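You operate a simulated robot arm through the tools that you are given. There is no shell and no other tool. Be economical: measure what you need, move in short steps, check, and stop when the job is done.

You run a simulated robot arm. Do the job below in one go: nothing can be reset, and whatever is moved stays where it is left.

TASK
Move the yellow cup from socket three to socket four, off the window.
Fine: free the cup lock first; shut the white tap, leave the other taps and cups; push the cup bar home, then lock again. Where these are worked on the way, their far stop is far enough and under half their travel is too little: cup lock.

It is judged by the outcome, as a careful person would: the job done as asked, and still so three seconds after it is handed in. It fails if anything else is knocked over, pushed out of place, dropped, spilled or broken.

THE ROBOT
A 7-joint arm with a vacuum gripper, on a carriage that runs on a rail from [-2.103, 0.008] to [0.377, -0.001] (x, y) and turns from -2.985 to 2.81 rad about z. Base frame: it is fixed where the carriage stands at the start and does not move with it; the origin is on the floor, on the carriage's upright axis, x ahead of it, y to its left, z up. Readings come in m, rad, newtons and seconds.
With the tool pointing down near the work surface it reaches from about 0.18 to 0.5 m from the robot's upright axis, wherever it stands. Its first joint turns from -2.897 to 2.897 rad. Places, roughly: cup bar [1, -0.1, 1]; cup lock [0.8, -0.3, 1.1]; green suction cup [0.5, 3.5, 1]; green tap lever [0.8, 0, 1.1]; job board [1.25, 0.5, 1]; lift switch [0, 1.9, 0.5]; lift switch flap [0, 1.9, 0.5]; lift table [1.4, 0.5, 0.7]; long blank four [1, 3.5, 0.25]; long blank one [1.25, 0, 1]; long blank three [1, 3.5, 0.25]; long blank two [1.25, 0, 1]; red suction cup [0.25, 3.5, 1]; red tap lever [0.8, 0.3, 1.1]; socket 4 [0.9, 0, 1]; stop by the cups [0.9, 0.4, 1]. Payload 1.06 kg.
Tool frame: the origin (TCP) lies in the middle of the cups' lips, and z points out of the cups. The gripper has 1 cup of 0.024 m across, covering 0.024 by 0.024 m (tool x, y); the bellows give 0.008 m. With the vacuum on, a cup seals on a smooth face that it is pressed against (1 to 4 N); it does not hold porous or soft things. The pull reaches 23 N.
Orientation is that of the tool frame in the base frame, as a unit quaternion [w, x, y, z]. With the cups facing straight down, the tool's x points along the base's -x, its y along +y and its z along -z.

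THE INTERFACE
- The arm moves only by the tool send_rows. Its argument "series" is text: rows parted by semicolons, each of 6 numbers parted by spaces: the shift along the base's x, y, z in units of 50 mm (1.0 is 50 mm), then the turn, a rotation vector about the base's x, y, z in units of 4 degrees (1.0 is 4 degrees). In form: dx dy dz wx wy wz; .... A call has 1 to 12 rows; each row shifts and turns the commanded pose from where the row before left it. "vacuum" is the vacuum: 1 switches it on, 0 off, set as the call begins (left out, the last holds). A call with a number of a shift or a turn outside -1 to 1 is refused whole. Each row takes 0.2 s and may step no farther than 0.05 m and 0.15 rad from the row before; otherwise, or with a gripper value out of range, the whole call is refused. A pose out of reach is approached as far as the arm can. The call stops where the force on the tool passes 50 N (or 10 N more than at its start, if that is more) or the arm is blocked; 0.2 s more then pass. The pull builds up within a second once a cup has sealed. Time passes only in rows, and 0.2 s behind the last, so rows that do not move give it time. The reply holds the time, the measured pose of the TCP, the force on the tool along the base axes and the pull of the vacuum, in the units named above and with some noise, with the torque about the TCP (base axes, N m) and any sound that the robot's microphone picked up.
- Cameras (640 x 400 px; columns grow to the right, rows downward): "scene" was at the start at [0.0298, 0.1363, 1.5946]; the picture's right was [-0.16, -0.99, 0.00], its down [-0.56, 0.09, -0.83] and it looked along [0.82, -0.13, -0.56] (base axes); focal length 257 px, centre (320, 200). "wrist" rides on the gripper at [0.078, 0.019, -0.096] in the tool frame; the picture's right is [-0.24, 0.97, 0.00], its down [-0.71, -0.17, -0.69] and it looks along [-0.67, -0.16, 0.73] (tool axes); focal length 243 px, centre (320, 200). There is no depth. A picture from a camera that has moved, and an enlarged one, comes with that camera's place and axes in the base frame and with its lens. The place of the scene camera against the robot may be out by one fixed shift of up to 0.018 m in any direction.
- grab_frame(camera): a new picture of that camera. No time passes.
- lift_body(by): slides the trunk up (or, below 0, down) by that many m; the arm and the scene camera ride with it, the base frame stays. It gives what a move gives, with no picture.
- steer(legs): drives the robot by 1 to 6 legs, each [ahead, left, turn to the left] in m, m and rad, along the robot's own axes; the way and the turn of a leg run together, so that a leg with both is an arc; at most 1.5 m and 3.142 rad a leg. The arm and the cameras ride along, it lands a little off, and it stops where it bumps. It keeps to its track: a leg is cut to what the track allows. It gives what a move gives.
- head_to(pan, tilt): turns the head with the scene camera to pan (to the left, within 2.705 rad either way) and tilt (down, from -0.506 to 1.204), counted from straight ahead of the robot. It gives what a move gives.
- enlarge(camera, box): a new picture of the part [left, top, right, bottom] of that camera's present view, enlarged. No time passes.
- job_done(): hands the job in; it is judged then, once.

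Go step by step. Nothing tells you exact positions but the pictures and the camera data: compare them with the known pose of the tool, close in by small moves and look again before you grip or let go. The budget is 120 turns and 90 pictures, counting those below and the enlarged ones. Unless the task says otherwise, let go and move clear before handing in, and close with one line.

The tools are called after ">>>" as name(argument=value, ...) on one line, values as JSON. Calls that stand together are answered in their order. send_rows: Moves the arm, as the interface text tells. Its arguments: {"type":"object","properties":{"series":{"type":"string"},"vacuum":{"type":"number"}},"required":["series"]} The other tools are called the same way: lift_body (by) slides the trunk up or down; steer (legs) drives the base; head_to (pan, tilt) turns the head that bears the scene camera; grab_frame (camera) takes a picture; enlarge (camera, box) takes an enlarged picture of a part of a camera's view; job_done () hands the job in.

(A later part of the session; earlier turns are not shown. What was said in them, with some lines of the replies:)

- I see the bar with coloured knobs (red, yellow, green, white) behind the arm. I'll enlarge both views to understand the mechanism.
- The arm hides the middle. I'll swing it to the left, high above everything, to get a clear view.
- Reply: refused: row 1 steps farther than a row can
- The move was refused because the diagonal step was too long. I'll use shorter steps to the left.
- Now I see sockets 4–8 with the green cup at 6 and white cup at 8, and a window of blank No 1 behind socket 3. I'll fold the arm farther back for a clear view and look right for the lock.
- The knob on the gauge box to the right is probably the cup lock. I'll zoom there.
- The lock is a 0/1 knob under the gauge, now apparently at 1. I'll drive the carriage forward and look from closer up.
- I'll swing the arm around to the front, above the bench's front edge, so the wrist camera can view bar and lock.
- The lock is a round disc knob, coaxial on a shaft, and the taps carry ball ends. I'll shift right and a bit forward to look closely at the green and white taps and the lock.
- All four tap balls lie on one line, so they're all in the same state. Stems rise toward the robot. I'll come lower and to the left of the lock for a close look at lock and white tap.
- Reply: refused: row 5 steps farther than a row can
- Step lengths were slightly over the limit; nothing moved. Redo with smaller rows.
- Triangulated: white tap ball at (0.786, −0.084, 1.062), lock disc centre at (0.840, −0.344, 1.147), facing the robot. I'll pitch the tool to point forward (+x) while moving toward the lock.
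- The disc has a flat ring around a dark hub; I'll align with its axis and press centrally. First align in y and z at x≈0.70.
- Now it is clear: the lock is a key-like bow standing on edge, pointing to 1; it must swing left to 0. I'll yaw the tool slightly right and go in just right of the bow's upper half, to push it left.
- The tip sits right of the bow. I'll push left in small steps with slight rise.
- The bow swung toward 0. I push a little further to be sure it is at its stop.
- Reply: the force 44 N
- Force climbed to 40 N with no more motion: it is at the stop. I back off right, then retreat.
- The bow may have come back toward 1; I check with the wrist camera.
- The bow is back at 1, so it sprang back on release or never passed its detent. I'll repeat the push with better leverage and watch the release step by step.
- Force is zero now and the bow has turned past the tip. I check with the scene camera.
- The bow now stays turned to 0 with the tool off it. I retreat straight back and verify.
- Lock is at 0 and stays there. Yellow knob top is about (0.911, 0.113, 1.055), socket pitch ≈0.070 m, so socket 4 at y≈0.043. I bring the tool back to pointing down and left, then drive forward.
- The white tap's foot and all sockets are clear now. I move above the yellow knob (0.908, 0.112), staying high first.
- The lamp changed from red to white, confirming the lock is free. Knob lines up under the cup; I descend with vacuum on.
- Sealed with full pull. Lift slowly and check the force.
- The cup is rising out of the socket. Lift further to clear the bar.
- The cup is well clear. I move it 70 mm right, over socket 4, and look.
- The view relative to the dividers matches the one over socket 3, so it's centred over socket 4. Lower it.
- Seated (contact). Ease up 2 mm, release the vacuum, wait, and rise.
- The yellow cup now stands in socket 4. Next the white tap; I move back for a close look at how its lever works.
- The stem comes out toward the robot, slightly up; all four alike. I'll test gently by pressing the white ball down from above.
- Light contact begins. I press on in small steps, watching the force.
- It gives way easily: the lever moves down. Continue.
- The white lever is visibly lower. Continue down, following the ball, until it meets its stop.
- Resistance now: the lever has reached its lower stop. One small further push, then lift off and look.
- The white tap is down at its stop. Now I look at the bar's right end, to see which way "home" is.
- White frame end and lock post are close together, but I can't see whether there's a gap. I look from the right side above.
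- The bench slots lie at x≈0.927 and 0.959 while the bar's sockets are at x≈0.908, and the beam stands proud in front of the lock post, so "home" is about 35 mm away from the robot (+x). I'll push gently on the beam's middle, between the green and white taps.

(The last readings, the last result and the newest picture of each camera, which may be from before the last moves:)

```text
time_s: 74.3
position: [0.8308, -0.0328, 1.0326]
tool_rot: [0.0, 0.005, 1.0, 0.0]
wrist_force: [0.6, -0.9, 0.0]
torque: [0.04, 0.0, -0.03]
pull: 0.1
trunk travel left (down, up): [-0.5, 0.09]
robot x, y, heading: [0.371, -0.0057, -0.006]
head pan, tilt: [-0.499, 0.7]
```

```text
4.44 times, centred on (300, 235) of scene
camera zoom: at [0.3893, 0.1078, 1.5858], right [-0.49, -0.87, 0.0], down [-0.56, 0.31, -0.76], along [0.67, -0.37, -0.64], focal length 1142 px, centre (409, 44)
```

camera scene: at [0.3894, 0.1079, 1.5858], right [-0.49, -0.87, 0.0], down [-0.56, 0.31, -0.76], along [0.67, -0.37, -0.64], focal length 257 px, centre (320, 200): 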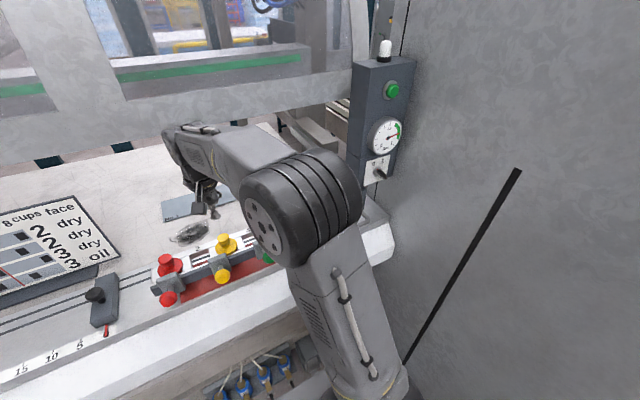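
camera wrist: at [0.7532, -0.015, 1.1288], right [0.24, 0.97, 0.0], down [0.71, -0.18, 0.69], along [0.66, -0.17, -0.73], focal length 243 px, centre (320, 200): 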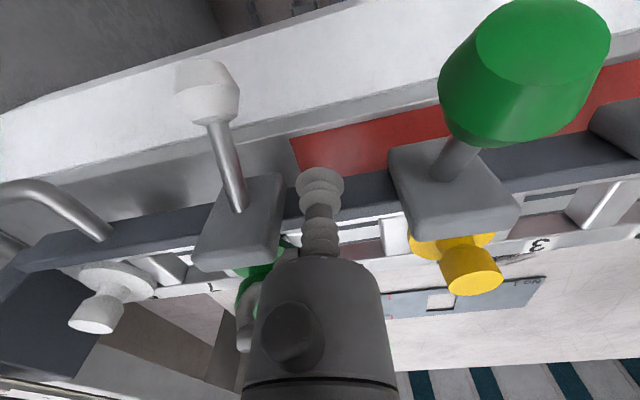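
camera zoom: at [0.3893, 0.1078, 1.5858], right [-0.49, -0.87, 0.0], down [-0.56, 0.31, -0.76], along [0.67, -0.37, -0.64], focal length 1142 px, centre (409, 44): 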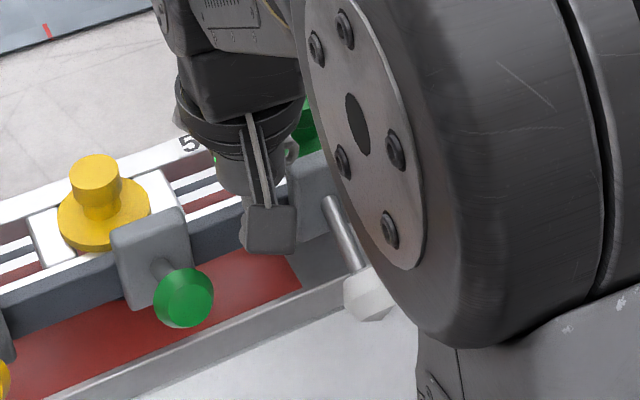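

No contact yet; the tip may be riding just above the beam. I back off, go 18 mm lower, and push again.

>>> send_rows(series="-0.3 0 0 0 0 0;-0.3 0 0 0 0 0;0 0 -0.2 0 0 0;0 0 -0.18 0 0 0;0 0 0 0 0 0")

>>> send_rows(series="0.15 0 0 0 0 0;0.15 0 0 0 0 0;0.1 0 0 0 0 0;0.1 0 0 0 0 0;0.1 0 0 0 0 0;0 0 0 0 0 0")

```text
time_s: 75.5
position: [0.7998, -0.0339, 1.0157]
tool_rot: [0.001, 0.005, 1.0, 0.0]
wrist_force: [0.6, -0.5, -0.1]
torque: [0.0, -0.01, 0.0]
pull: 0.0
trunk travel left (down, up): [-0.5, 0.09]
robot x, y, heading: [0.3703, -0.0001, -0.006]
head pan, tilt: [-0.499, 0.7]
```

```text
time_s: 76.9
position: [0.8308, -0.0339, 1.0146]
tool_rot: [0.0, 0.004, 1.0, 0.0]
wrist_force: [-0.7, -0.4, -0.4]
torque: [0.01, 0.0, 0.02]
pull: 0.0
trunk travel left (down, up): [-0.5, 0.09]
robot x, y, heading: [0.3728, 0.0024, -0.008]
head pan, tilt: [-0.499, 0.7]
```

>>> send_rows(series="0.08 0 0 0 0 0;0.08 0 0 0 0 0;0.08 0 0 0 0 0;0 0 0 0 0 0")

>>> grab_frame(camera="wrist")

```text
time_s: 77.9
position: [0.8427, -0.0337, 1.0144]
tool_rot: [0.0, 0.005, 1.0, -0.001]
wrist_force: [-1.0, 0.5, -0.7]
torque: [-0.05, 0.01, 0.03]
pull: 0.2
trunk travel left (down, up): [-0.5, 0.09]
robot x, y, heading: [0.3721, 0.0016, -0.01]
head pan, tilt: [-0.499, 0.7]
```

```text
12 pictures are left
camera wrist: at [0.7651, -0.0139, 1.1107], right [0.24, 0.97, 0.0], down [0.71, -0.18, 0.68], along [0.66, -0.17, -0.73], focal length 243 px, centre (320, 200)
```

wrist: 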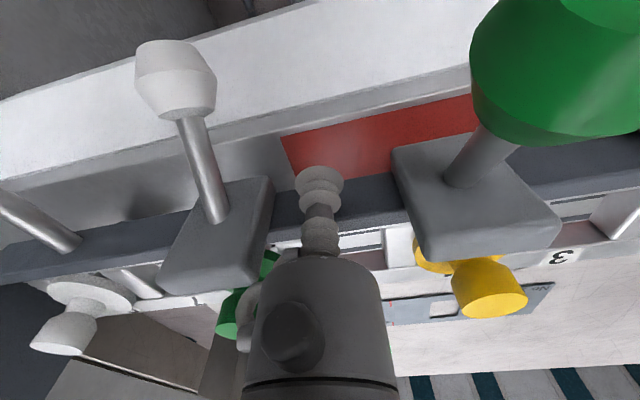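

>>> send_rows(series="0.06 0 0 0 0 0;0.06 0 0 0 0 0;0.06 0 0 0 0 0;0 0 0 0 0 0")

```text
time_s: 78.9
position: [0.8519, -0.0324, 1.0154]
tool_rot: [0.0, 0.004, 1.0, 0.0]
wrist_force: [-5.3, 1.6, 1.6]
torque: [-0.03, -0.01, 0.04]
pull: 0.1
trunk travel left (down, up): [-0.5, 0.09]
robot x, y, heading: [0.3703, -0.001, -0.007]
head pan, tilt: [-0.499, 0.7]
```

>>> send_rows(series="0.06 0 0 0 0 0;0.06 0 0 0 0 0;0.06 0 0 0 0 0;0 0 0 0 0 0")

```text
time_s: 79.9
position: [0.8612, -0.0325, 1.015]
tool_rot: [0.001, 0.004, 1.0, 0.0]
wrist_force: [-2.1, 0.6, 0.5]
torque: [-0.04, 0.02, 0.03]
pull: 0.0
trunk travel left (down, up): [-0.5, 0.09]
robot x, y, heading: [0.3696, -0.0012, -0.009]
head pan, tilt: [-0.499, 0.7]
```

The force stays low while advancing, so the bar is sliding. I continue in small steps.

>>> send_rows(series="0.08 0 0 0 0 0;0.08 0 0 0 0 0;0.08 0 0 0 0 0;0 0 0 0 0 0")

>>> grab_frame(camera="wrist")

```text
time_s: 80.9
position: [0.8735, -0.034, 1.016]
tool_rot: [0.0, 0.004, 1.0, 0.0]
wrist_force: [-1.7, 0.6, -0.2]
torque: [0.01, -0.02, 0.04]
pull: 0.1
trunk travel left (down, up): [-0.5, 0.09]
robot x, y, heading: [0.3722, 0.0008, -0.013]
head pan, tilt: [-0.499, 0.7]
```

```text
11 pictures are left
camera wrist: at [0.7951, -0.0154, 1.1107], right [0.24, 0.97, 0.0], down [0.71, -0.18, 0.69], along [0.66, -0.17, -0.73], focal length 243 px, centre (320, 200)
```

wrist: 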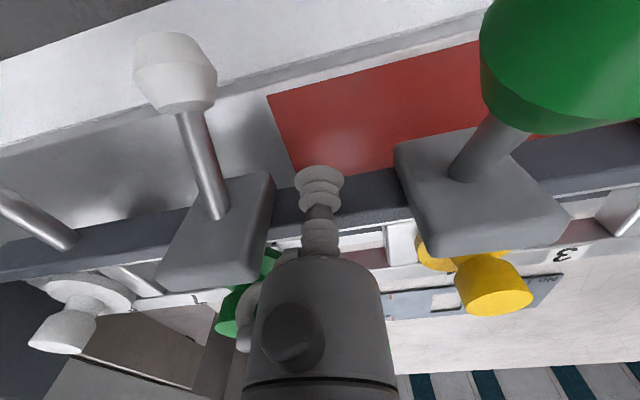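

The bar moves with the tool (its picture is unchanged while the bench shifts). Continue to the stop.

>>> send_rows(series="0.08 0 0 0 0 0;0.08 0 0 0 0 0;0.06 0 0 0 0 0;0 0 0 0 0 0")

>>> send_rows(series="0.05 0 0 0 0 0;0.05 0 0 0 0 0;0 0 0 0 0 0")

```text
time_s: 81.9
position: [0.8844, -0.0339, 1.0146]
tool_rot: [0.0, 0.004, 1.0, 0.001]
wrist_force: [-1.5, -1.5, 0.4]
torque: [0.01, -0.03, 0.0]
pull: 0.1
trunk travel left (down, up): [-0.5, 0.09]
robot x, y, heading: [0.3724, -0.0021, -0.009]
head pan, tilt: [-0.499, 0.7]
```

```text
time_s: 82.7
position: [0.8903, -0.0341, 1.015]
tool_rot: [0.0, 0.004, 1.0, 0.0]
wrist_force: [-1.6, 0.8, 0.0]
torque: [0.02, -0.02, -0.01]
pull: 0.0
trunk travel left (down, up): [-0.5, 0.09]
robot x, y, heading: [0.3722, -0.0025, -0.007]
head pan, tilt: [-0.499, 0.7]
```

>>> send_rows(series="0.05 0 0 0 0 0;0.05 0 0 0 0 0;0.05 0 0 0 0 0;0.05 0 0 0 0 0;0 0 0 0 0 0")

>>> grab_frame(camera="scene")

```text
time_s: 83.9
position: [0.8999, -0.0332, 1.0144]
tool_rot: [0.0, 0.005, 1.0, 0.0]
wrist_force: [-2.8, -0.2, 0.0]
torque: [0.01, 0.02, 0.0]
pull: 0.2
trunk travel left (down, up): [-0.5, 0.09]
robot x, y, heading: [0.37, -0.0004, -0.005]
head pan, tilt: [-0.499, 0.7]
```

```text
10 pictures are left
camera scene: at [0.3891, 0.1077, 1.5859], right [-0.49, -0.87, 0.0], down [-0.56, 0.31, -0.77], along [0.67, -0.37, -0.64], focal length 257 px, centre (320, 200)
```

scene: 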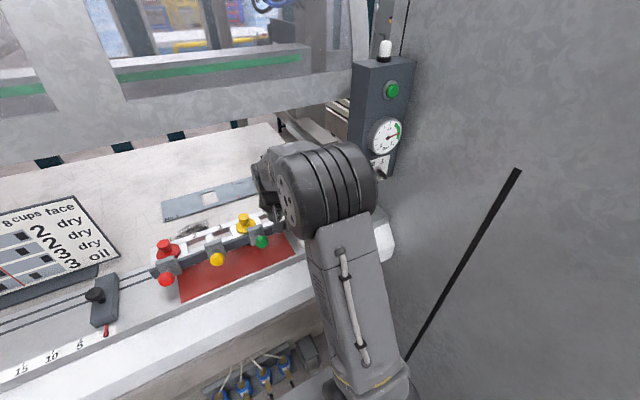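

>>> send_rows(series="0.05 0 0 0 0 0;0.05 0 0 0 0 0;0.05 0 0 0 0 0;0.05 0 0 0 0 0;0 0 0 0 0 0")

```text
time_s: 85.1
position: [0.9082, -0.0346, 1.0172]
tool_rot: [0.0, 0.004, 1.0, 0.0]
wrist_force: [-1.5, 1.6, 0.6]
torque: [-0.01, 0.04, -0.01]
pull: 0.0
trunk travel left (down, up): [-0.5, 0.09]
robot x, y, heading: [0.3713, 0.0004, -0.014]
head pan, tilt: [-0.499, 0.7]
```

>>> send_rows(series="0.05 0 0 0 0 0;0.05 0 0 0 0 0;0.05 0 0 0 0 0;0 0 0 0 0 0")

>>> grab_frame(camera="wrist")

```text
time_s: 86.1
position: [0.9175, -0.034, 1.0159]
tool_rot: [0.0, 0.004, 1.0, 0.0]
wrist_force: [-1.4, -1.7, -0.6]
torque: [0.01, 0.02, -0.02]
pull: 0.1
trunk travel left (down, up): [-0.5, 0.09]
robot x, y, heading: [0.3699, -0.0004, -0.007]
head pan, tilt: [-0.499, 0.7]
```

```text
9 pictures are left
camera wrist: at [0.8391, -0.015, 1.1111], right [0.24, 0.97, 0.0], down [0.71, -0.18, 0.69], along [0.66, -0.17, -0.73], focal length 243 px, centre (320, 200)
```

wrist: 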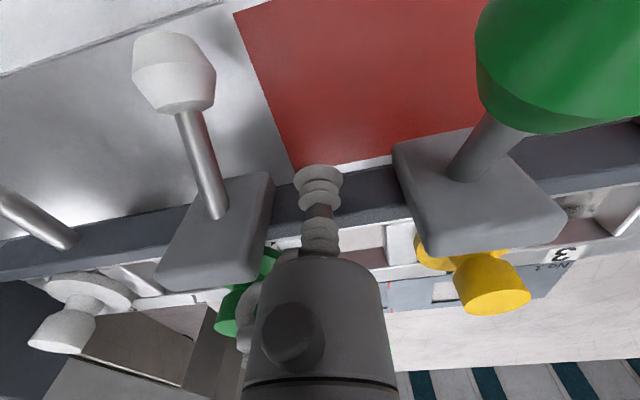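

The bar has slid ~68 mm with the red field now exposed; no stop felt yet. I continue.

>>> send_rows(series="0.06 0 0 0 0 0;0.06 0 0 0 0 0;0.06 0 0 0 0 0;0.06 0 0 0 0 0;0 0 0 0 0 0")

```text
time_s: 87.3
position: [0.9291, -0.0346, 1.0162]
tool_rot: [0.0, 0.004, 1.0, 0.0]
wrist_force: [-1.4, 0.8, -0.2]
torque: [0.01, -0.02, -0.04]
pull: 0.0
trunk travel left (down, up): [-0.5, 0.09]
robot x, y, heading: [0.368, -0.0029, -0.006]
head pan, tilt: [-0.499, 0.7]
```

>>> send_rows(series="0.06 0 0 0 0 0;0.06 0 0 0 0 0;0.06 0 0 0 0 0;0.06 0 0 0 0 0;0 0 0 0 0 0")

```text
time_s: 88.5
position: [0.9391, -0.0334, 1.0165]
tool_rot: [0.0, 0.004, 1.0, 0.0]
wrist_force: [-1.2, -0.3, 0.8]
torque: [-0.02, -0.02, -0.01]
pull: 0.1
trunk travel left (down, up): [-0.5, 0.09]
robot x, y, heading: [0.3706, -0.0003, -0.006]
head pan, tilt: [-0.499, 0.7]
```

>>> send_rows(series="0.08 0 0 0 0 0;0.08 0 0 0 0 0;0.08 0 0 0 0 0;0.08 0 0 0 0 0;0 0 0 0 0 0")

>>> grab_frame(camera="wrist")

```text
time_s: 89.7
position: [0.9571, -0.0338, 1.015]
tool_rot: [0.0, 0.004, 1.0, 0.0]
wrist_force: [-1.5, 0.2, 0.6]
torque: [0.04, -0.01, 0.01]
pull: 0.0
trunk travel left (down, up): [-0.5, 0.09]
robot x, y, heading: [0.371, -0.0027, -0.011]
head pan, tilt: [-0.499, 0.7]
```

```text
8 pictures are left
camera wrist: at [0.8789, -0.0147, 1.1106], right [0.24, 0.97, 0.0], down [0.71, -0.18, 0.69], along [0.66, -0.17, -0.73], focal length 243 px, centre (320, 200)
```

wrist: 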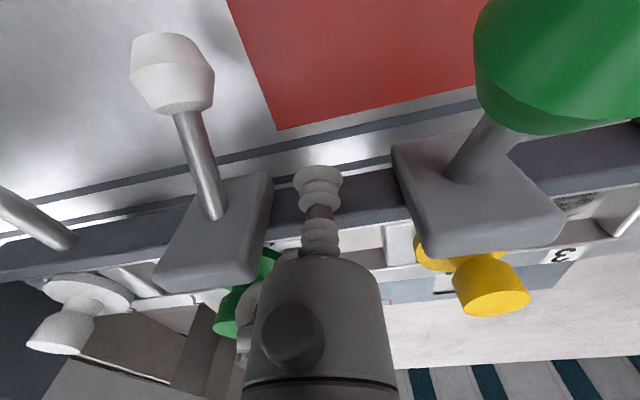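

>>> send_rows(series="0.08 0 0 0 0 0;0.08 0 0 0 0 0;0.08 0 0 0 0 0;0.08 0 0 0 0 0;0.08 0 0 0 0 0;0 0 0 0 0 0")

```text
time_s: 91.1
position: [0.9767, -0.033, 1.0148]
tool_rot: [-0.001, 0.005, 1.0, 0.0]
wrist_force: [-2.3, 0.0, 0.4]
torque: [0.01, -0.02, -0.01]
pull: 0.1
trunk travel left (down, up): [-0.5, 0.09]
robot x, y, heading: [0.3726, -0.0015, -0.008]
head pan, tilt: [-0.499, 0.7]
```

>>> send_rows(series="0.08 0 0 0 0 0;0.08 0 0 0 0 0;0.08 0 0 0 0 0;0.08 0 0 0 0 0;0.08 0 0 0 0 0;0 0 0 0 0 0")

```text
time_s: 92.5
position: [0.9963, -0.0337, 1.0148]
tool_rot: [0.001, 0.005, 1.0, 0.0]
wrist_force: [-2.5, -0.1, -0.5]
torque: [0.01, 0.01, 0.0]
pull: 0.0
trunk travel left (down, up): [-0.5, 0.09]
robot x, y, heading: [0.3723, -0.0022, -0.008]
head pan, tilt: [-0.499, 0.7]
```

>>> send_rows(series="0.08 0 0 0 0 0;0.08 0 0 0 0 0;0.08 0 0 0 0 0;0.08 0 0 0 0 0;0.08 0 0 0 0 0;0 0 0 0 0 0")

>>> grab_frame(camera="scene")

```text
time_s: 93.9
position: [1.0165, -0.0339, 1.0169]
tool_rot: [0.0, 0.004, 1.0, 0.0]
wrist_force: [-1.3, -1.3, 0.6]
torque: [0.01, -0.01, -0.03]
pull: 0.0
trunk travel left (down, up): [-0.5, 0.09]
robot x, y, heading: [0.3712, -0.002, -0.01]
head pan, tilt: [-0.499, 0.7]
```

```text
7 pictures are left
camera scene: at [0.3892, 0.1077, 1.5859], right [-0.49, -0.87, 0.0], down [-0.56, 0.31, -0.77], along [0.67, -0.37, -0.64], focal length 257 px, centre (320, 200)
```

scene: 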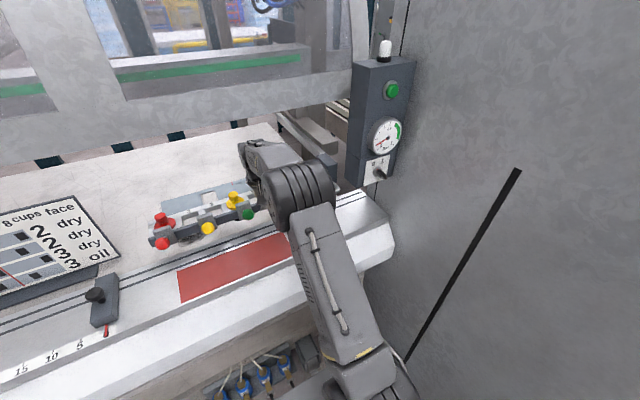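

The bar is heading over the blank on the table. I keep pushing until its stop.

>>> send_rows(series="0.08 0 0 0 0 0;0.08 0 0 0 0 0;0.08 0 0 0 0 0;0.08 0 0 0 0 0;0.08 0 0 0 0 0;0 0 0 0 0 0")

>>> send_rows(series="0.06 0 0 0 0 0;0.06 0 0 0 0 0;0.06 0 0 0 0 0;0.06 0 0 0 0 0;0 0 0 0 0 0")

```text
time_s: 95.3
position: [1.0353, -0.033, 1.0155]
tool_rot: [0.0, 0.005, 1.0, 0.0]
wrist_force: [-2.7, 1.3, 0.0]
torque: [0.0, 0.02, 0.03]
pull: 0.0
trunk travel left (down, up): [-0.5, 0.09]
robot x, y, heading: [0.3713, 0.0008, -0.008]
head pan, tilt: [-0.499, 0.7]
```

```text
time_s: 96.5
position: [1.0488, -0.0338, 1.0142]
tool_rot: [0.0, 0.004, 1.0, 0.001]
wrist_force: [-1.2, -0.7, 0.1]
torque: [0.0, -0.02, -0.03]
pull: 0.0
trunk travel left (down, up): [-0.5, 0.09]
robot x, y, heading: [0.3711, -0.0028, -0.004]
head pan, tilt: [-0.499, 0.7]
```

>>> send_rows(series="0.06 0 0 0 0 0;0.06 0 0 0 0 0;0.06 0 0 0 0 0;0.06 0 0 0 0 0;0.06 0 0 0 0 0;0 0 0 0 0 0")

>>> send_rows(series="0.06 0 0 0 0 0;0.06 0 0 0 0 0;0.06 0 0 0 0 0;0.06 0 0 0 0 0;0 0 0 0 0 0")

```text
time_s: 97.9
position: [1.0642, -0.0339, 1.0152]
tool_rot: [0.0, 0.004, 1.0, 0.0]
wrist_force: [-0.8, 1.0, 0.1]
torque: [-0.02, 0.03, 0.01]
pull: 0.1
trunk travel left (down, up): [-0.5, 0.09]
robot x, y, heading: [0.3698, -0.0016, -0.006]
head pan, tilt: [-0.499, 0.7]
```

```text
time_s: 99.1
position: [1.0757, -0.0345, 1.0146]
tool_rot: [-0.001, 0.004, 1.0, 0.0]
wrist_force: [-0.9, 1.5, -0.4]
torque: [0.01, 0.02, -0.02]
pull: 0.0
trunk travel left (down, up): [-0.5, 0.09]
robot x, y, heading: [0.3697, 0.002, -0.007]
head pan, tilt: [-0.499, 0.7]
```

>>> send_rows(series="0.06 0 0 0 0 0;0.06 0 0 0 0 0;0.06 0 0 0 0 0;0.06 0 0 0 0 0;0 0 0 0 0 0")

>>> send_rows(series="0.06 0 0 0 0 0;0.06 0 0 0 0 0;0.06 0 0 0 0 0;0.06 0 0 0 0 0;0 0 0 0 0 0")

```text
time_s: 100.3
position: [1.0873, -0.0336, 1.015]
tool_rot: [0.0, 0.004, 1.0, 0.0]
wrist_force: [-2.2, -0.1, -0.2]
torque: [0.0, 0.03, -0.01]
pull: 0.1
trunk travel left (down, up): [-0.5, 0.09]
robot x, y, heading: [0.3736, -0.0017, -0.009]
head pan, tilt: [-0.499, 0.7]
```

```text
time_s: 101.5
position: [1.0994, -0.034, 1.0145]
tool_rot: [0.0, 0.004, 1.0, 0.0]
wrist_force: [-1.6, -1.1, 0.1]
torque: [-0.01, -0.02, -0.03]
pull: 0.0
trunk travel left (down, up): [-0.5, 0.09]
robot x, y, heading: [0.3727, -0.0025, -0.008]
head pan, tilt: [-0.499, 0.7]
```

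>>> send_rows(series="0.06 0 0 0 0 0;0.06 0 0 0 0 0;0.06 0 0 0 0 0;0.06 0 0 0 0 0;0 0 0 0 0 0")

>>> send_rows(series="0.05 0 0 0 0 0;0.05 0 0 0 0 0;0.05 0 0 0 0 0;0.05 0 0 0 0 0;0 0 0 0 0 0")

```text
time_s: 102.7
position: [1.1032, -0.0333, 1.013]
tool_rot: [0.0, 0.004, 1.0, 0.0]
wrist_force: [-1.6, -1.4, 0.8]
torque: [-0.01, 0.0, 0.0]
pull: 0.1
out of reach, approached as far as the arm can: row 3, 4
trunk travel left (down, up): [-0.5, 0.09]
robot x, y, heading: [0.3721, -0.0005, -0.011]
head pan, tilt: [-0.499, 0.7]
```

```text
time_s: 103.9
position: [1.1024, -0.0327, 1.0147]
tool_rot: [-0.001, 0.005, 1.0, 0.0]
wrist_force: [-0.8, -0.3, 1.2]
torque: [-0.01, 0.02, -0.03]
pull: 0.0
out of reach, approached as far as the arm can: row 2, 4
trunk travel left (down, up): [-0.5, 0.09]
robot x, y, heading: [0.3712, -0.0026, -0.016]
head pan, tilt: [-0.499, 0.7]
```

The arm is at its reach limit pointing straight down. I'll tilt the tool 24° so that the tip reaches farther, and continue.

>>> send_rows(series="-0.4 0 0 0 0 0;0 0 0 0 -1 0;0 0 0 0 -1 0;0 0 0 0 -1 0;0 0 0 0 -1 0;0 0 0 0 -1 0;0 0 0 0 -1 0;0 0 0 0 0 0")

```text
time_s: 105.7
position: [1.0838, -0.0346, 1.0139]
tool_rot: [0.208, 0.005, 0.978, 0.0]
wrist_force: [0.1, 0.1, -0.4]
torque: [0.03, -0.03, 0.0]
pull: 0.0
trunk travel left (down, up): [-0.5, 0.09]
robot x, y, heading: [0.3729, -0.0039, -0.01]
head pan, tilt: [-0.499, 0.7]
```

>>> send_rows(series="0.2 0 0 0 0 0;0.1 0 0 0 0 0;0.08 0 0 0 0 0;0.06 0 0 0 0 0;0.06 0 0 0 0 0;0.06 0 0 0 0 0;0 0 0 0 0 0")

>>> send_rows(series="0.06 0 0 0 0 0;0.06 0 0 0 0 0;0.06 0 0 0 0 0;0.06 0 0 0 0 0;0 0 0 0 0 0")

```text
time_s: 107.3
position: [1.1116, -0.0345, 1.0126]
tool_rot: [0.208, 0.005, 0.978, -0.001]
wrist_force: [-2.3, -1.2, 0.5]
torque: [0.06, -0.03, -0.02]
pull: 0.1
trunk travel left (down, up): [-0.5, 0.09]
robot x, y, heading: [0.3742, -0.0033, -0.012]
head pan, tilt: [-0.499, 0.7]
```

```text
time_s: 108.5
position: [1.1232, -0.0341, 1.0131]
tool_rot: [0.208, 0.005, 0.978, 0.0]
wrist_force: [-2.6, 0.1, -0.5]
torque: [-0.04, -0.03, 0.01]
pull: 0.1
trunk travel left (down, up): [-0.5, 0.09]
robot x, y, heading: [0.3711, 0.0017, -0.01]
head pan, tilt: [-0.499, 0.7]
```

>>> send_rows(series="0.06 0 0 0 0 0;0.06 0 0 0 0 0;0.06 0 0 0 0 0;0.06 0 0 0 0 0;0 0 0 0 0 0")

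>>> grab_frame(camera="scene")

```text
time_s: 109.7
position: [1.1344, -0.0347, 1.0149]
tool_rot: [0.208, 0.005, 0.978, 0.001]
wrist_force: [-2.1, -0.5, 0.2]
torque: [0.03, -0.03, -0.01]
pull: 0.1
trunk travel left (down, up): [-0.5, 0.09]
robot x, y, heading: [0.3693, 0.0017, -0.008]
head pan, tilt: [-0.499, 0.7]
```

```text
6 pictures are left
camera scene: at [0.389, 0.1077, 1.5859], right [-0.49, -0.87, 0.0], down [-0.56, 0.31, -0.77], along [0.67, -0.37, -0.64], focal length 257 px, centre (320, 200)
```

scene: 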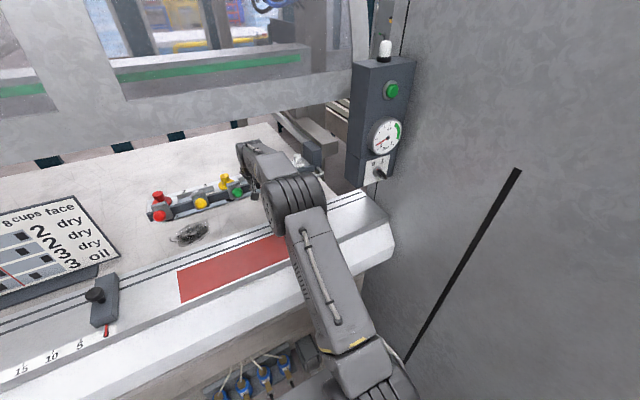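

>>> send_rows(series="0.06 0 0 0 0 0;0.06 0 0 0 0 0;0.06 0 0 0 0 0;0.06 0 0 0 0 0;0 0 0 0 0 0")

>>> send_rows(series="0.05 0 0 0 0 0;0.05 0 0 0 0 0;0.05 0 0 0 0 0;0.05 0 0 0 0 0;0 0 0 0 0 0")

```text
time_s: 110.9
position: [1.1468, -0.0334, 1.0138]
tool_rot: [0.208, 0.005, 0.978, 0.0]
wrist_force: [-2.4, -0.6, -0.6]
torque: [0.04, -0.05, -0.02]
pull: 0.0
trunk travel left (down, up): [-0.5, 0.09]
robot x, y, heading: [0.3699, -0.0013, -0.005]
head pan, tilt: [-0.499, 0.7]
```

```text
time_s: 112.1
position: [1.1577, -0.0339, 1.015]
tool_rot: [0.208, 0.004, 0.978, 0.001]
wrist_force: [-2.5, 1.2, 1.1]
torque: [-0.03, -0.05, 0.0]
pull: 0.0
trunk travel left (down, up): [-0.5, 0.09]
robot x, y, heading: [0.3689, -0.002, -0.004]
head pan, tilt: [-0.499, 0.7]
```

>>> send_rows(series="0.05 0 0 0 0 0;0.05 0 0 0 0 0;0.05 0 0 0 0 0;0.05 0 0 0 0 0;0 0 0 0 0 0")

>>> send_rows(series="0.05 0 0 0 0 0;0.05 0 0 0 0 0;0.05 0 0 0 0 0;0.05 0 0 0 0 0;0 0 0 0 0 0")

```text
time_s: 113.3
position: [1.1669, -0.0339, 1.0134]
tool_rot: [0.208, 0.005, 0.978, 0.0]
wrist_force: [-2.6, -0.4, 0.2]
torque: [0.02, 0.01, -0.03]
pull: 0.0
trunk travel left (down, up): [-0.5, 0.09]
robot x, y, heading: [0.3761, -0.0014, -0.011]
head pan, tilt: [-0.499, 0.7]
```

```text
time_s: 114.5
position: [1.1779, -0.035, 1.0156]
tool_rot: [0.208, 0.005, 0.978, 0.001]
wrist_force: [-1.9, 1.1, -0.5]
torque: [0.03, -0.02, 0.02]
pull: 0.2
trunk travel left (down, up): [-0.5, 0.09]
robot x, y, heading: [0.3719, -0.001, -0.007]
head pan, tilt: [-0.499, 0.7]
```

>>> send_rows(series="0.05 0 0 0 0 0;0.05 0 0 0 0 0;0.05 0 0 0 0 0;0.05 0 0 0 0 0;0 0 0 0 0 0")

>>> send_rows(series="0.05 0 0 0 0 0;0.05 0 0 0 0 0;0.05 0 0 0 0 0;0.05 0 0 0 0 0;0 0 0 0 0 0")

```text
time_s: 115.7
position: [1.1851, -0.0348, 1.0146]
tool_rot: [0.209, 0.004, 0.978, 0.0]
wrist_force: [-2.3, -0.6, 0.6]
torque: [-0.05, -0.04, 0.01]
pull: 0.0
trunk travel left (down, up): [-0.5, 0.09]
robot x, y, heading: [0.37, -0.003, -0.009]
head pan, tilt: [-0.499, 0.7]
```

```text
time_s: 116.9
position: [1.1864, -0.0326, 1.013]
tool_rot: [0.208, 0.004, 0.978, 0.0]
wrist_force: [-1.6, -0.7, 0.6]
torque: [-0.01, -0.05, -0.01]
pull: 0.1
out of reach, approached as far as the arm can: row 1, 3
trunk travel left (down, up): [-0.5, 0.09]
robot x, y, heading: [0.3736, -0.0037, -0.006]
head pan, tilt: [-0.499, 0.7]
```

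Reach limit again; I add 20° more tilt, with the tool shifted slightly to stay between the levers.

>>> send_rows(series="-0.3 -0.1 0.06 0 0 0;0 0 0 0 -1 0;0 0 0 0 -1 0;0 0 0 0 -1 0;0 0 0 0 -1 0;0 0 0 0 -1 0;0 0 0 0 0 0")

>>> send_rows(series="0.2 0 0 0 0 0;0.1 0 0 0 0 0;0.06 0 0 0 0 0;0.06 0 0 0 0 0;0.06 0 0 0 0 0;0 0 0 0 0 0")

>>> grab_frame(camera="wrist")

```text
time_s: 118.5
position: [1.1748, -0.0383, 1.015]
tool_rot: [0.374, 0.005, 0.927, 0.002]
wrist_force: [-0.3, -0.9, 0.1]
torque: [0.01, 0.03, -0.04]
pull: 0.0
trunk travel left (down, up): [-0.5, 0.09]
robot x, y, heading: [0.3709, -0.0028, -0.005]
head pan, tilt: [-0.499, 0.7]
```

```text
time_s: 119.9
position: [1.198, -0.0383, 1.0156]
tool_rot: [0.375, 0.004, 0.927, 0.002]
wrist_force: [-2.3, -1.2, -0.9]
torque: [0.04, 0.0, 0.0]
pull: 0.2
trunk travel left (down, up): [-0.5, 0.09]
robot x, y, heading: [0.3746, -0.0027, -0.006]
head pan, tilt: [-0.499, 0.7]
```

```text
5 pictures are left
camera wrist: at [1.0761, -0.0206, 1.0303], right [0.18, 0.97, 0.17], down [0.03, -0.18, 0.98], along [0.98, -0.17, -0.06], focal length 243 px, centre (320, 200)
```

wrist: 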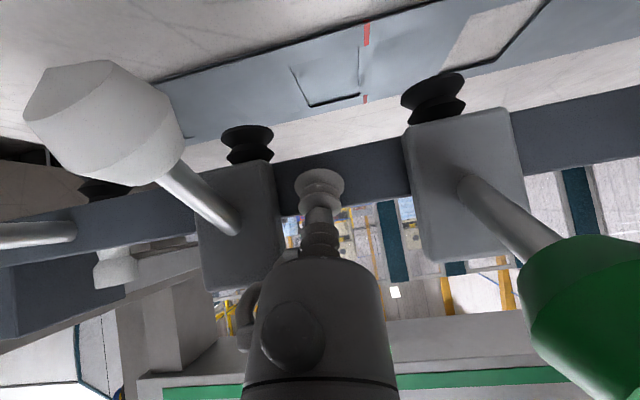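

The cups hang over the blank now. Continue to the stop.

>>> send_rows(series="0.06 0 0 0 0 0;0.06 0 0 0 0 0;0.06 0 0 0 0 0;0.06 0 0 0 0 0;0 0 0 0 0 0")

>>> send_rows(series="0.05 0 0 0 0 0;0.05 0 0 0 0 0;0.05 0 0 0 0 0;0.05 0 0 0 0 0;0 0 0 0 0 0")

```text
time_s: 121.1
position: [1.2086, -0.0394, 1.0169]
tool_rot: [0.375, 0.005, 0.927, 0.001]
wrist_force: [-2.9, -0.5, 0.1]
torque: [-0.01, -0.02, -0.01]
pull: 0.0
trunk travel left (down, up): [-0.5, 0.09]
robot x, y, heading: [0.3704, 0.0029, -0.01]
head pan, tilt: [-0.499, 0.7]
```

```text
time_s: 122.3
position: [1.2194, -0.0387, 1.016]
tool_rot: [0.375, 0.004, 0.927, 0.002]
wrist_force: [-2.5, 1.1, 0.6]
torque: [0.04, 0.0, 0.0]
pull: 0.1
trunk travel left (down, up): [-0.5, 0.09]
robot x, y, heading: [0.3694, 0.0027, -0.008]
head pan, tilt: [-0.499, 0.7]
```

>>> send_rows(series="0.05 0 0 0 0 0;0.05 0 0 0 0 0;0.05 0 0 0 0 0;0.05 0 0 0 0 0;0 0 0 0 0 0")

>>> enlarge(camera="scene", box=[130, 120, 350, 260])

```text
time_s: 123.5
position: [1.2307, -0.0378, 1.0169]
tool_rot: [0.374, 0.003, 0.927, 0.002]
wrist_force: [-1.4, 0.0, -0.2]
torque: [-0.01, -0.01, -0.04]
pull: 0.2
trunk travel left (down, up): [-0.5, 0.09]
robot x, y, heading: [0.3692, -0.0023, -0.008]
head pan, tilt: [-0.499, 0.7]
```

```text
2.86 times, centred on (240, 190) of scene
camera zoom: at [0.3891, 0.1079, 1.5858], right [-0.49, -0.87, 0.0], down [-0.56, 0.31, -0.77], along [0.67, -0.37, -0.64], focal length 734 px, centre (549, 229)
```

zoom: 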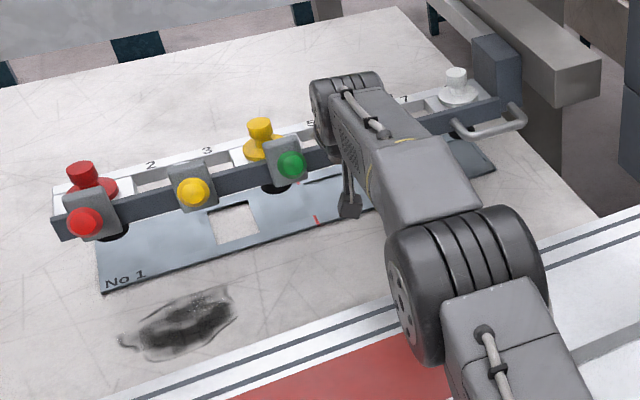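

>>> send_rows(series="0.05 0 0 0 0 0;0.05 0 0 0 0 0;0.05 0 0 0 0 0;0.05 0 0 0 0 0;0 0 0 0 0 0")

>>> send_rows(series="0.05 0 0 0 0 0;0.05 0 0 0 0 0;0.05 0 0 0 0 0;0.05 0 0 0 0 0;0 0 0 0 0 0")

```text
time_s: 124.7
position: [1.2417, -0.0395, 1.0154]
tool_rot: [0.375, 0.004, 0.927, 0.002]
wrist_force: [0.9, 0.4, 0.4]
torque: [-0.01, 0.05, 0.03]
pull: 0.0
trunk travel left (down, up): [-0.5, 0.09]
robot x, y, heading: [0.3738, -0.0045, -0.012]
head pan, tilt: [-0.499, 0.7]
```

```text
time_s: 125.9
position: [1.2472, -0.039, 1.0153]
tool_rot: [0.375, 0.004, 0.927, 0.002]
wrist_force: [-1.8, -0.7, 0.5]
torque: [-0.03, -0.03, 0.01]
pull: 0.1
trunk travel left (down, up): [-0.5, 0.09]
robot x, y, heading: [0.372, -0.0027, -0.013]
head pan, tilt: [-0.499, 0.7]
```

>>> send_rows(series="0.04 0 0 0 0 0;0.04 0 0 0 0 0;0.04 0 0 0 0 0;0 0 0 0 0 0")

>>> send_rows(series="0.04 0 0 0 0 0;0.04 0 0 0 0 0;0.04 0 0 0 0 0;0 0 0 0 0 0")

```text
time_s: 126.9
position: [1.2471, -0.0376, 1.0167]
tool_rot: [0.375, 0.004, 0.927, 0.002]
wrist_force: [0.1, 0.6, 0.6]
torque: [0.0, -0.01, 0.01]
pull: 0.0
out of reach, approached as far as the arm can: row 1, 3
trunk travel left (down, up): [-0.5, 0.09]
robot x, y, heading: [0.3702, 0.0002, -0.004]
head pan, tilt: [-0.499, 0.7]
```

```text
time_s: 127.9
position: [1.2474, -0.0373, 1.0167]
tool_rot: [0.375, 0.004, 0.927, 0.002]
wrist_force: [0.3, 0.1, 0.3]
torque: [0.02, 0.0, 0.03]
pull: 0.1
out of reach, approached as far as the arm can: row 2
trunk travel left (down, up): [-0.5, 0.09]
robot x, y, heading: [0.3689, -0.0003, -0.013]
head pan, tilt: [-0.499, 0.7]
```

Reach limit once more, still moving freely. I tilt a further 24°, keeping centred between the levers.

>>> send_rows(series="-0.4 0.08 0.1 0 0 0;0 0 0 0 -1 0;0 0 0 0 -1 0;0 0 0 0 -1 0;0 0 0 0 -1 0;0 0 0 0 -1 0;0 0 0 0 -1 0;0 0 0 0 0 0")

>>> send_rows(series="0.2 0 0 0 0 0;0.1 0 0 0 0 0;0.1 0 0 0 0 0;0.05 0 0 0 0 0;0.05 0 0 0 0 0;0 0 0 0 0 0")

```text
time_s: 129.7
position: [1.2296, -0.0333, 1.0213]
tool_rot: [0.559, 0.003, 0.829, 0.003]
wrist_force: [-0.2, -0.4, 0.5]
torque: [-0.02, 0.02, -0.03]
pull: 0.1
trunk travel left (down, up): [-0.5, 0.09]
robot x, y, heading: [0.3661, 0.0009, -0.007]
head pan, tilt: [-0.499, 0.7]
```

```text
time_s: 131.1
position: [1.2537, -0.033, 1.021]
tool_rot: [0.559, 0.004, 0.829, 0.002]
wrist_force: [-1.8, 0.1, 0.4]
torque: [-0.01, -0.03, 0.04]
pull: 0.0
trunk travel left (down, up): [-0.5, 0.09]
robot x, y, heading: [0.3741, -0.0025, -0.007]
head pan, tilt: [-0.499, 0.7]
```

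>>> send_rows(series="0.05 0 0 0 0 0;0.05 0 0 0 0 0;0.05 0 0 0 0 0;0.05 0 0 0 0 0;0 0 0 0 0 0")

>>> send_rows(series="0.05 0 0 0 0 0;0.05 0 0 0 0 0;0.05 0 0 0 0 0;0.05 0 0 0 0 0;0 0 0 0 0 0")

```text
time_s: 132.3
position: [1.2642, -0.0329, 1.0236]
tool_rot: [0.56, 0.004, 0.829, 0.003]
wrist_force: [-11.0, 4.8, 4.5]
torque: [-0.03, 0.04, -0.11]
pull: 0.0
trunk travel left (down, up): [-0.5, 0.09]
robot x, y, heading: [0.3738, -0.0035, -0.009]
head pan, tilt: [-0.499, 0.7]
```

```text
time_s: 133.1
position: [1.2662, -0.0328, 1.0228]
tool_rot: [0.558, 0.003, 0.83, 0.004]
wrist_force: [-38.4, 2.1, 9.3]
torque: [0.05, 0.02, -0.09]
pull: 0.1
trunk travel left (down, up): [-0.5, 0.09]
robot x, y, heading: [0.371, -0.0038, -0.012]
head pan, tilt: [-0.499, 0.7]
stopped in row 3: the force on the tool passed its limit at 55 N (the readings are from after the stop); the commanded pose is now the measured one
```

The bar hit its stop (over 50 N, no further travel): it's home. I retreat straight back, then up.

>>> send_rows(series="-0.3 0 0 0 0 0;-0.6 0 0 0 0 0;-0.8 0 0 0 0 0;-0.8 0 0 0 0 0;-0.8 0 0.3 0 0 0;-0.7 0 0.6 0 0 0;-0.6 0 0.7 0 0 0;-0.6 0 0.7 0 0 0;-0.8 0 0.3 0 0 0;-0.8 0 0 0 -1 0;-0.8 0 0 0 -1 0;0 0 0 0 0 0")

>>> send_rows(series="-0.8 0 0 0 -1 0;-0.8 0 0 0 -1 0;-0.8 -0.3 0 0 -1 0;-0.5 -0.6 0 0 -0.5 0;-0.5 -0.6 0 0 0 0;0 0 0 0 0 0")

```text
time_s: 135.7
position: [0.8912, -0.0338, 1.1493]
tool_rot: [0.612, 0.004, 0.791, 0.003]
wrist_force: [-0.3, 1.0, -0.1]
torque: [0.03, 0.0, -0.01]
pull: 0.0
trunk travel left (down, up): [-0.5, 0.09]
robot x, y, heading: [0.3706, -0.0009, -0.007]
head pan, tilt: [-0.499, 0.7]
```

```text
time_s: 137.1
position: [0.8269, -0.1396, 1.2025]
tool_rot: [0.705, 0.003, 0.709, 0.004]
wrist_force: [0.0, 0.3, 0.5]
torque: [0.01, -0.01, -0.02]
pull: 0.1
out of reach, approached as far as the arm can: row 1, 2, 3, 4, 5
trunk travel left (down, up): [-0.5, 0.09]
robot x, y, heading: [0.3694, -0.0007, -0.008]
head pan, tilt: [-0.499, 0.7]
```

Too close to the body for a level tool here; I drive the carriage back to about x=0.2, as before, and take the pre-lock position.

>>> steer(legs=[[-0.17, 0, 0]])

>>> grab_frame(camera="scene")

```text
time_s: 138.5
position: [0.6605, -0.1397, 1.2012]
tool_rot: [0.704, 0.004, 0.71, 0.003]
wrist_force: [-0.3, -1.1, 0.0]
torque: [-0.02, -0.03, -0.02]
pull: 0.1
trunk travel left (down, up): [-0.5, 0.09]
robot x, y, heading: [0.2073, -0.0005, -0.008]
head pan, tilt: [-0.499, 0.7]
```

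```text
3 pictures are left
camera scene: at [0.2227, 0.1084, 1.5858], right [-0.49, -0.87, 0.0], down [-0.56, 0.31, -0.77], along [0.67, -0.37, -0.64], focal length 257 px, centre (320, 200)
```

scene: 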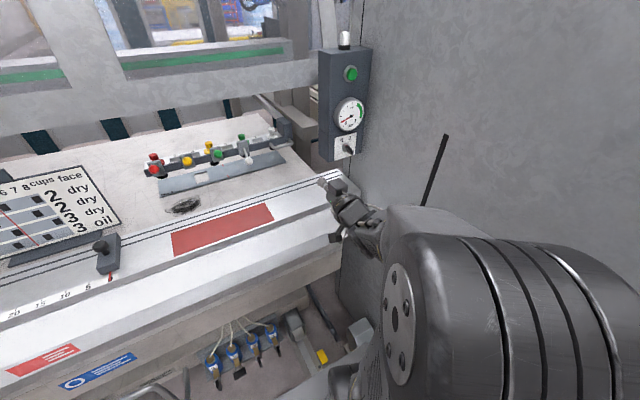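

Lamp still white (free), needle down. I go to the left of the lock bow, level, at y≈−0.298, z≈1.153, then advance.

>>> send_rows(series="0 -0.8 -0.2 0 0 0;0.2 -0.8 -0.25 0 0 0;0.2 -0.8 -0.25 0 0 0;0.2 -0.77 -0.26 0 0 0;0 0 0 0 0 0")

>>> send_rows(series="0.6 0 0 0 0 0;0.6 0 0 0 0 0;0.6 0 0 0 0 0;0.6 0 0 0 0 0;0.6 0 0 0 0 0;0 0 0 0 0 0")

```text
time_s: 139.7
position: [0.6882, -0.3019, 1.1529]
tool_rot: [0.704, 0.004, 0.71, 0.004]
wrist_force: [0.7, 0.1, 0.2]
torque: [0.02, 0.01, 0.03]
pull: 0.1
trunk travel left (down, up): [-0.5, 0.09]
robot x, y, heading: [0.2052, 0.0, -0.008]
head pan, tilt: [-0.499, 0.7]
```

```text
time_s: 141.1
position: [0.8413, -0.2968, 1.1556]
tool_rot: [0.704, 0.003, 0.71, 0.004]
wrist_force: [0.5, 0.1, 0.2]
torque: [0.05, 0.01, 0.01]
pull: 0.1
trunk travel left (down, up): [-0.5, 0.09]
robot x, y, heading: [0.204, 0.0022, -0.016]
head pan, tilt: [-0.499, 0.7]
```

>>> send_rows(series="0 -0.2 -0.05 0 0 0;0 -0.2 0.03 0 0 0;0 -0.12 0.08 0 0 0;0 -0.1 0.08 0 0 0;0 -0.08 0.08 0 0 0;0 -0.06 0.08 0 0 0;0 -0.06 0.08 0 0 0;0 -0.1 0.06 0 0 0;0 -0.04 0.04 0 0 0;0 0 0 0 0 0")

```text
time_s: 143.3
position: [0.8418, -0.3483, 1.1777]
tool_rot: [0.704, 0.003, 0.71, 0.004]
wrist_force: [0.6, 0.7, -0.2]
torque: [-0.02, 0.02, -0.01]
pull: 0.1
trunk travel left (down, up): [-0.5, 0.09]
robot x, y, heading: [0.2028, -0.0015, -0.013]
head pan, tilt: [-0.499, 0.7]
```

Zero force at the end, as when it snapped over last time. I step back left, retreat, and check.

>>> send_rows(series="0 0.3 0 0 0 0;0 0.4 0 0 0 0;0 0.3 0 0 0 0;-0.6 0 0 0 0 0;-0.8 0 0 0 0 0;-0.8 0 0.1 0 0 0;-0.8 0 0.1 0 0 0;-0.6 0 0 0 0 0;0 0 0 0 0 0")

>>> enlarge(camera="scene", box=[140, 20, 380, 210])

```text
time_s: 145.3
position: [0.6606, -0.2962, 1.1881]
tool_rot: [0.704, 0.004, 0.71, 0.004]
wrist_force: [0.2, 0.6, -0.7]
torque: [0.02, -0.01, 0.0]
pull: 0.1
trunk travel left (down, up): [-0.5, 0.09]
robot x, y, heading: [0.207, -0.0001, -0.006]
head pan, tilt: [-0.499, 0.7]
```

```text
2.11 times, centred on (260, 115) of scene
camera zoom: at [0.2229, 0.1084, 1.5858], right [-0.49, -0.87, 0.0], down [-0.56, 0.31, -0.77], along [0.67, -0.37, -0.64], focal length 541 px, centre (446, 379)
```

zoom: 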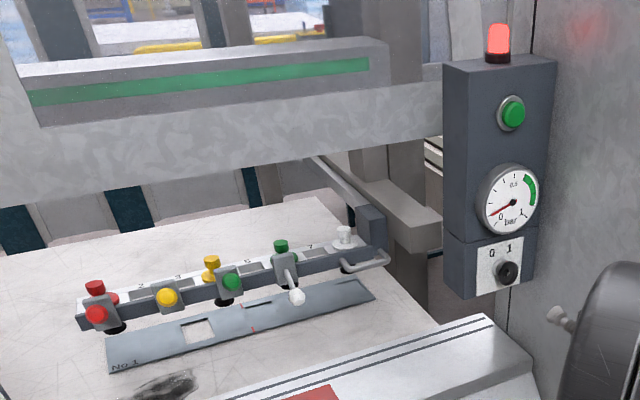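

Lamp is red again (locked, knob at 1), white lever is down, cups at 1, 4, 6, 8. One closer look at the bar's final position.

>>> enlarge(camera="scene", box=[160, 110, 300, 210])

```text
4.00 times, centred on (230, 160) of scene
camera zoom: at [0.2229, 0.1084, 1.5858], right [-0.49, -0.87, 0.0], down [-0.56, 0.31, -0.77], along [0.67, -0.37, -0.64], focal length 1028 px, centre (680, 360)
```

zoom: 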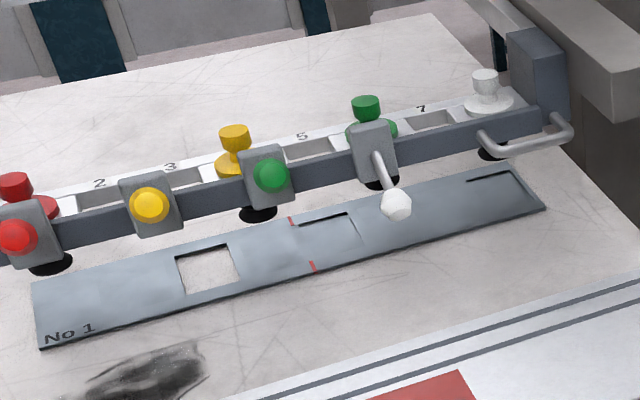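

The yellow cup now stands in socket 4. The white tap is shut, the bar is against its far stop over the blank, and the cup lock is back at 1 with its lamp red. The arm is clear, so I'm handing in.

>>> job_done()

```text
The job is handed in.
```

I moved the yellow cup from socket 3 to socket 4, shut the white tap, pushed the cup bar to its far stop and locked it again; the other cups and taps were left as they were.
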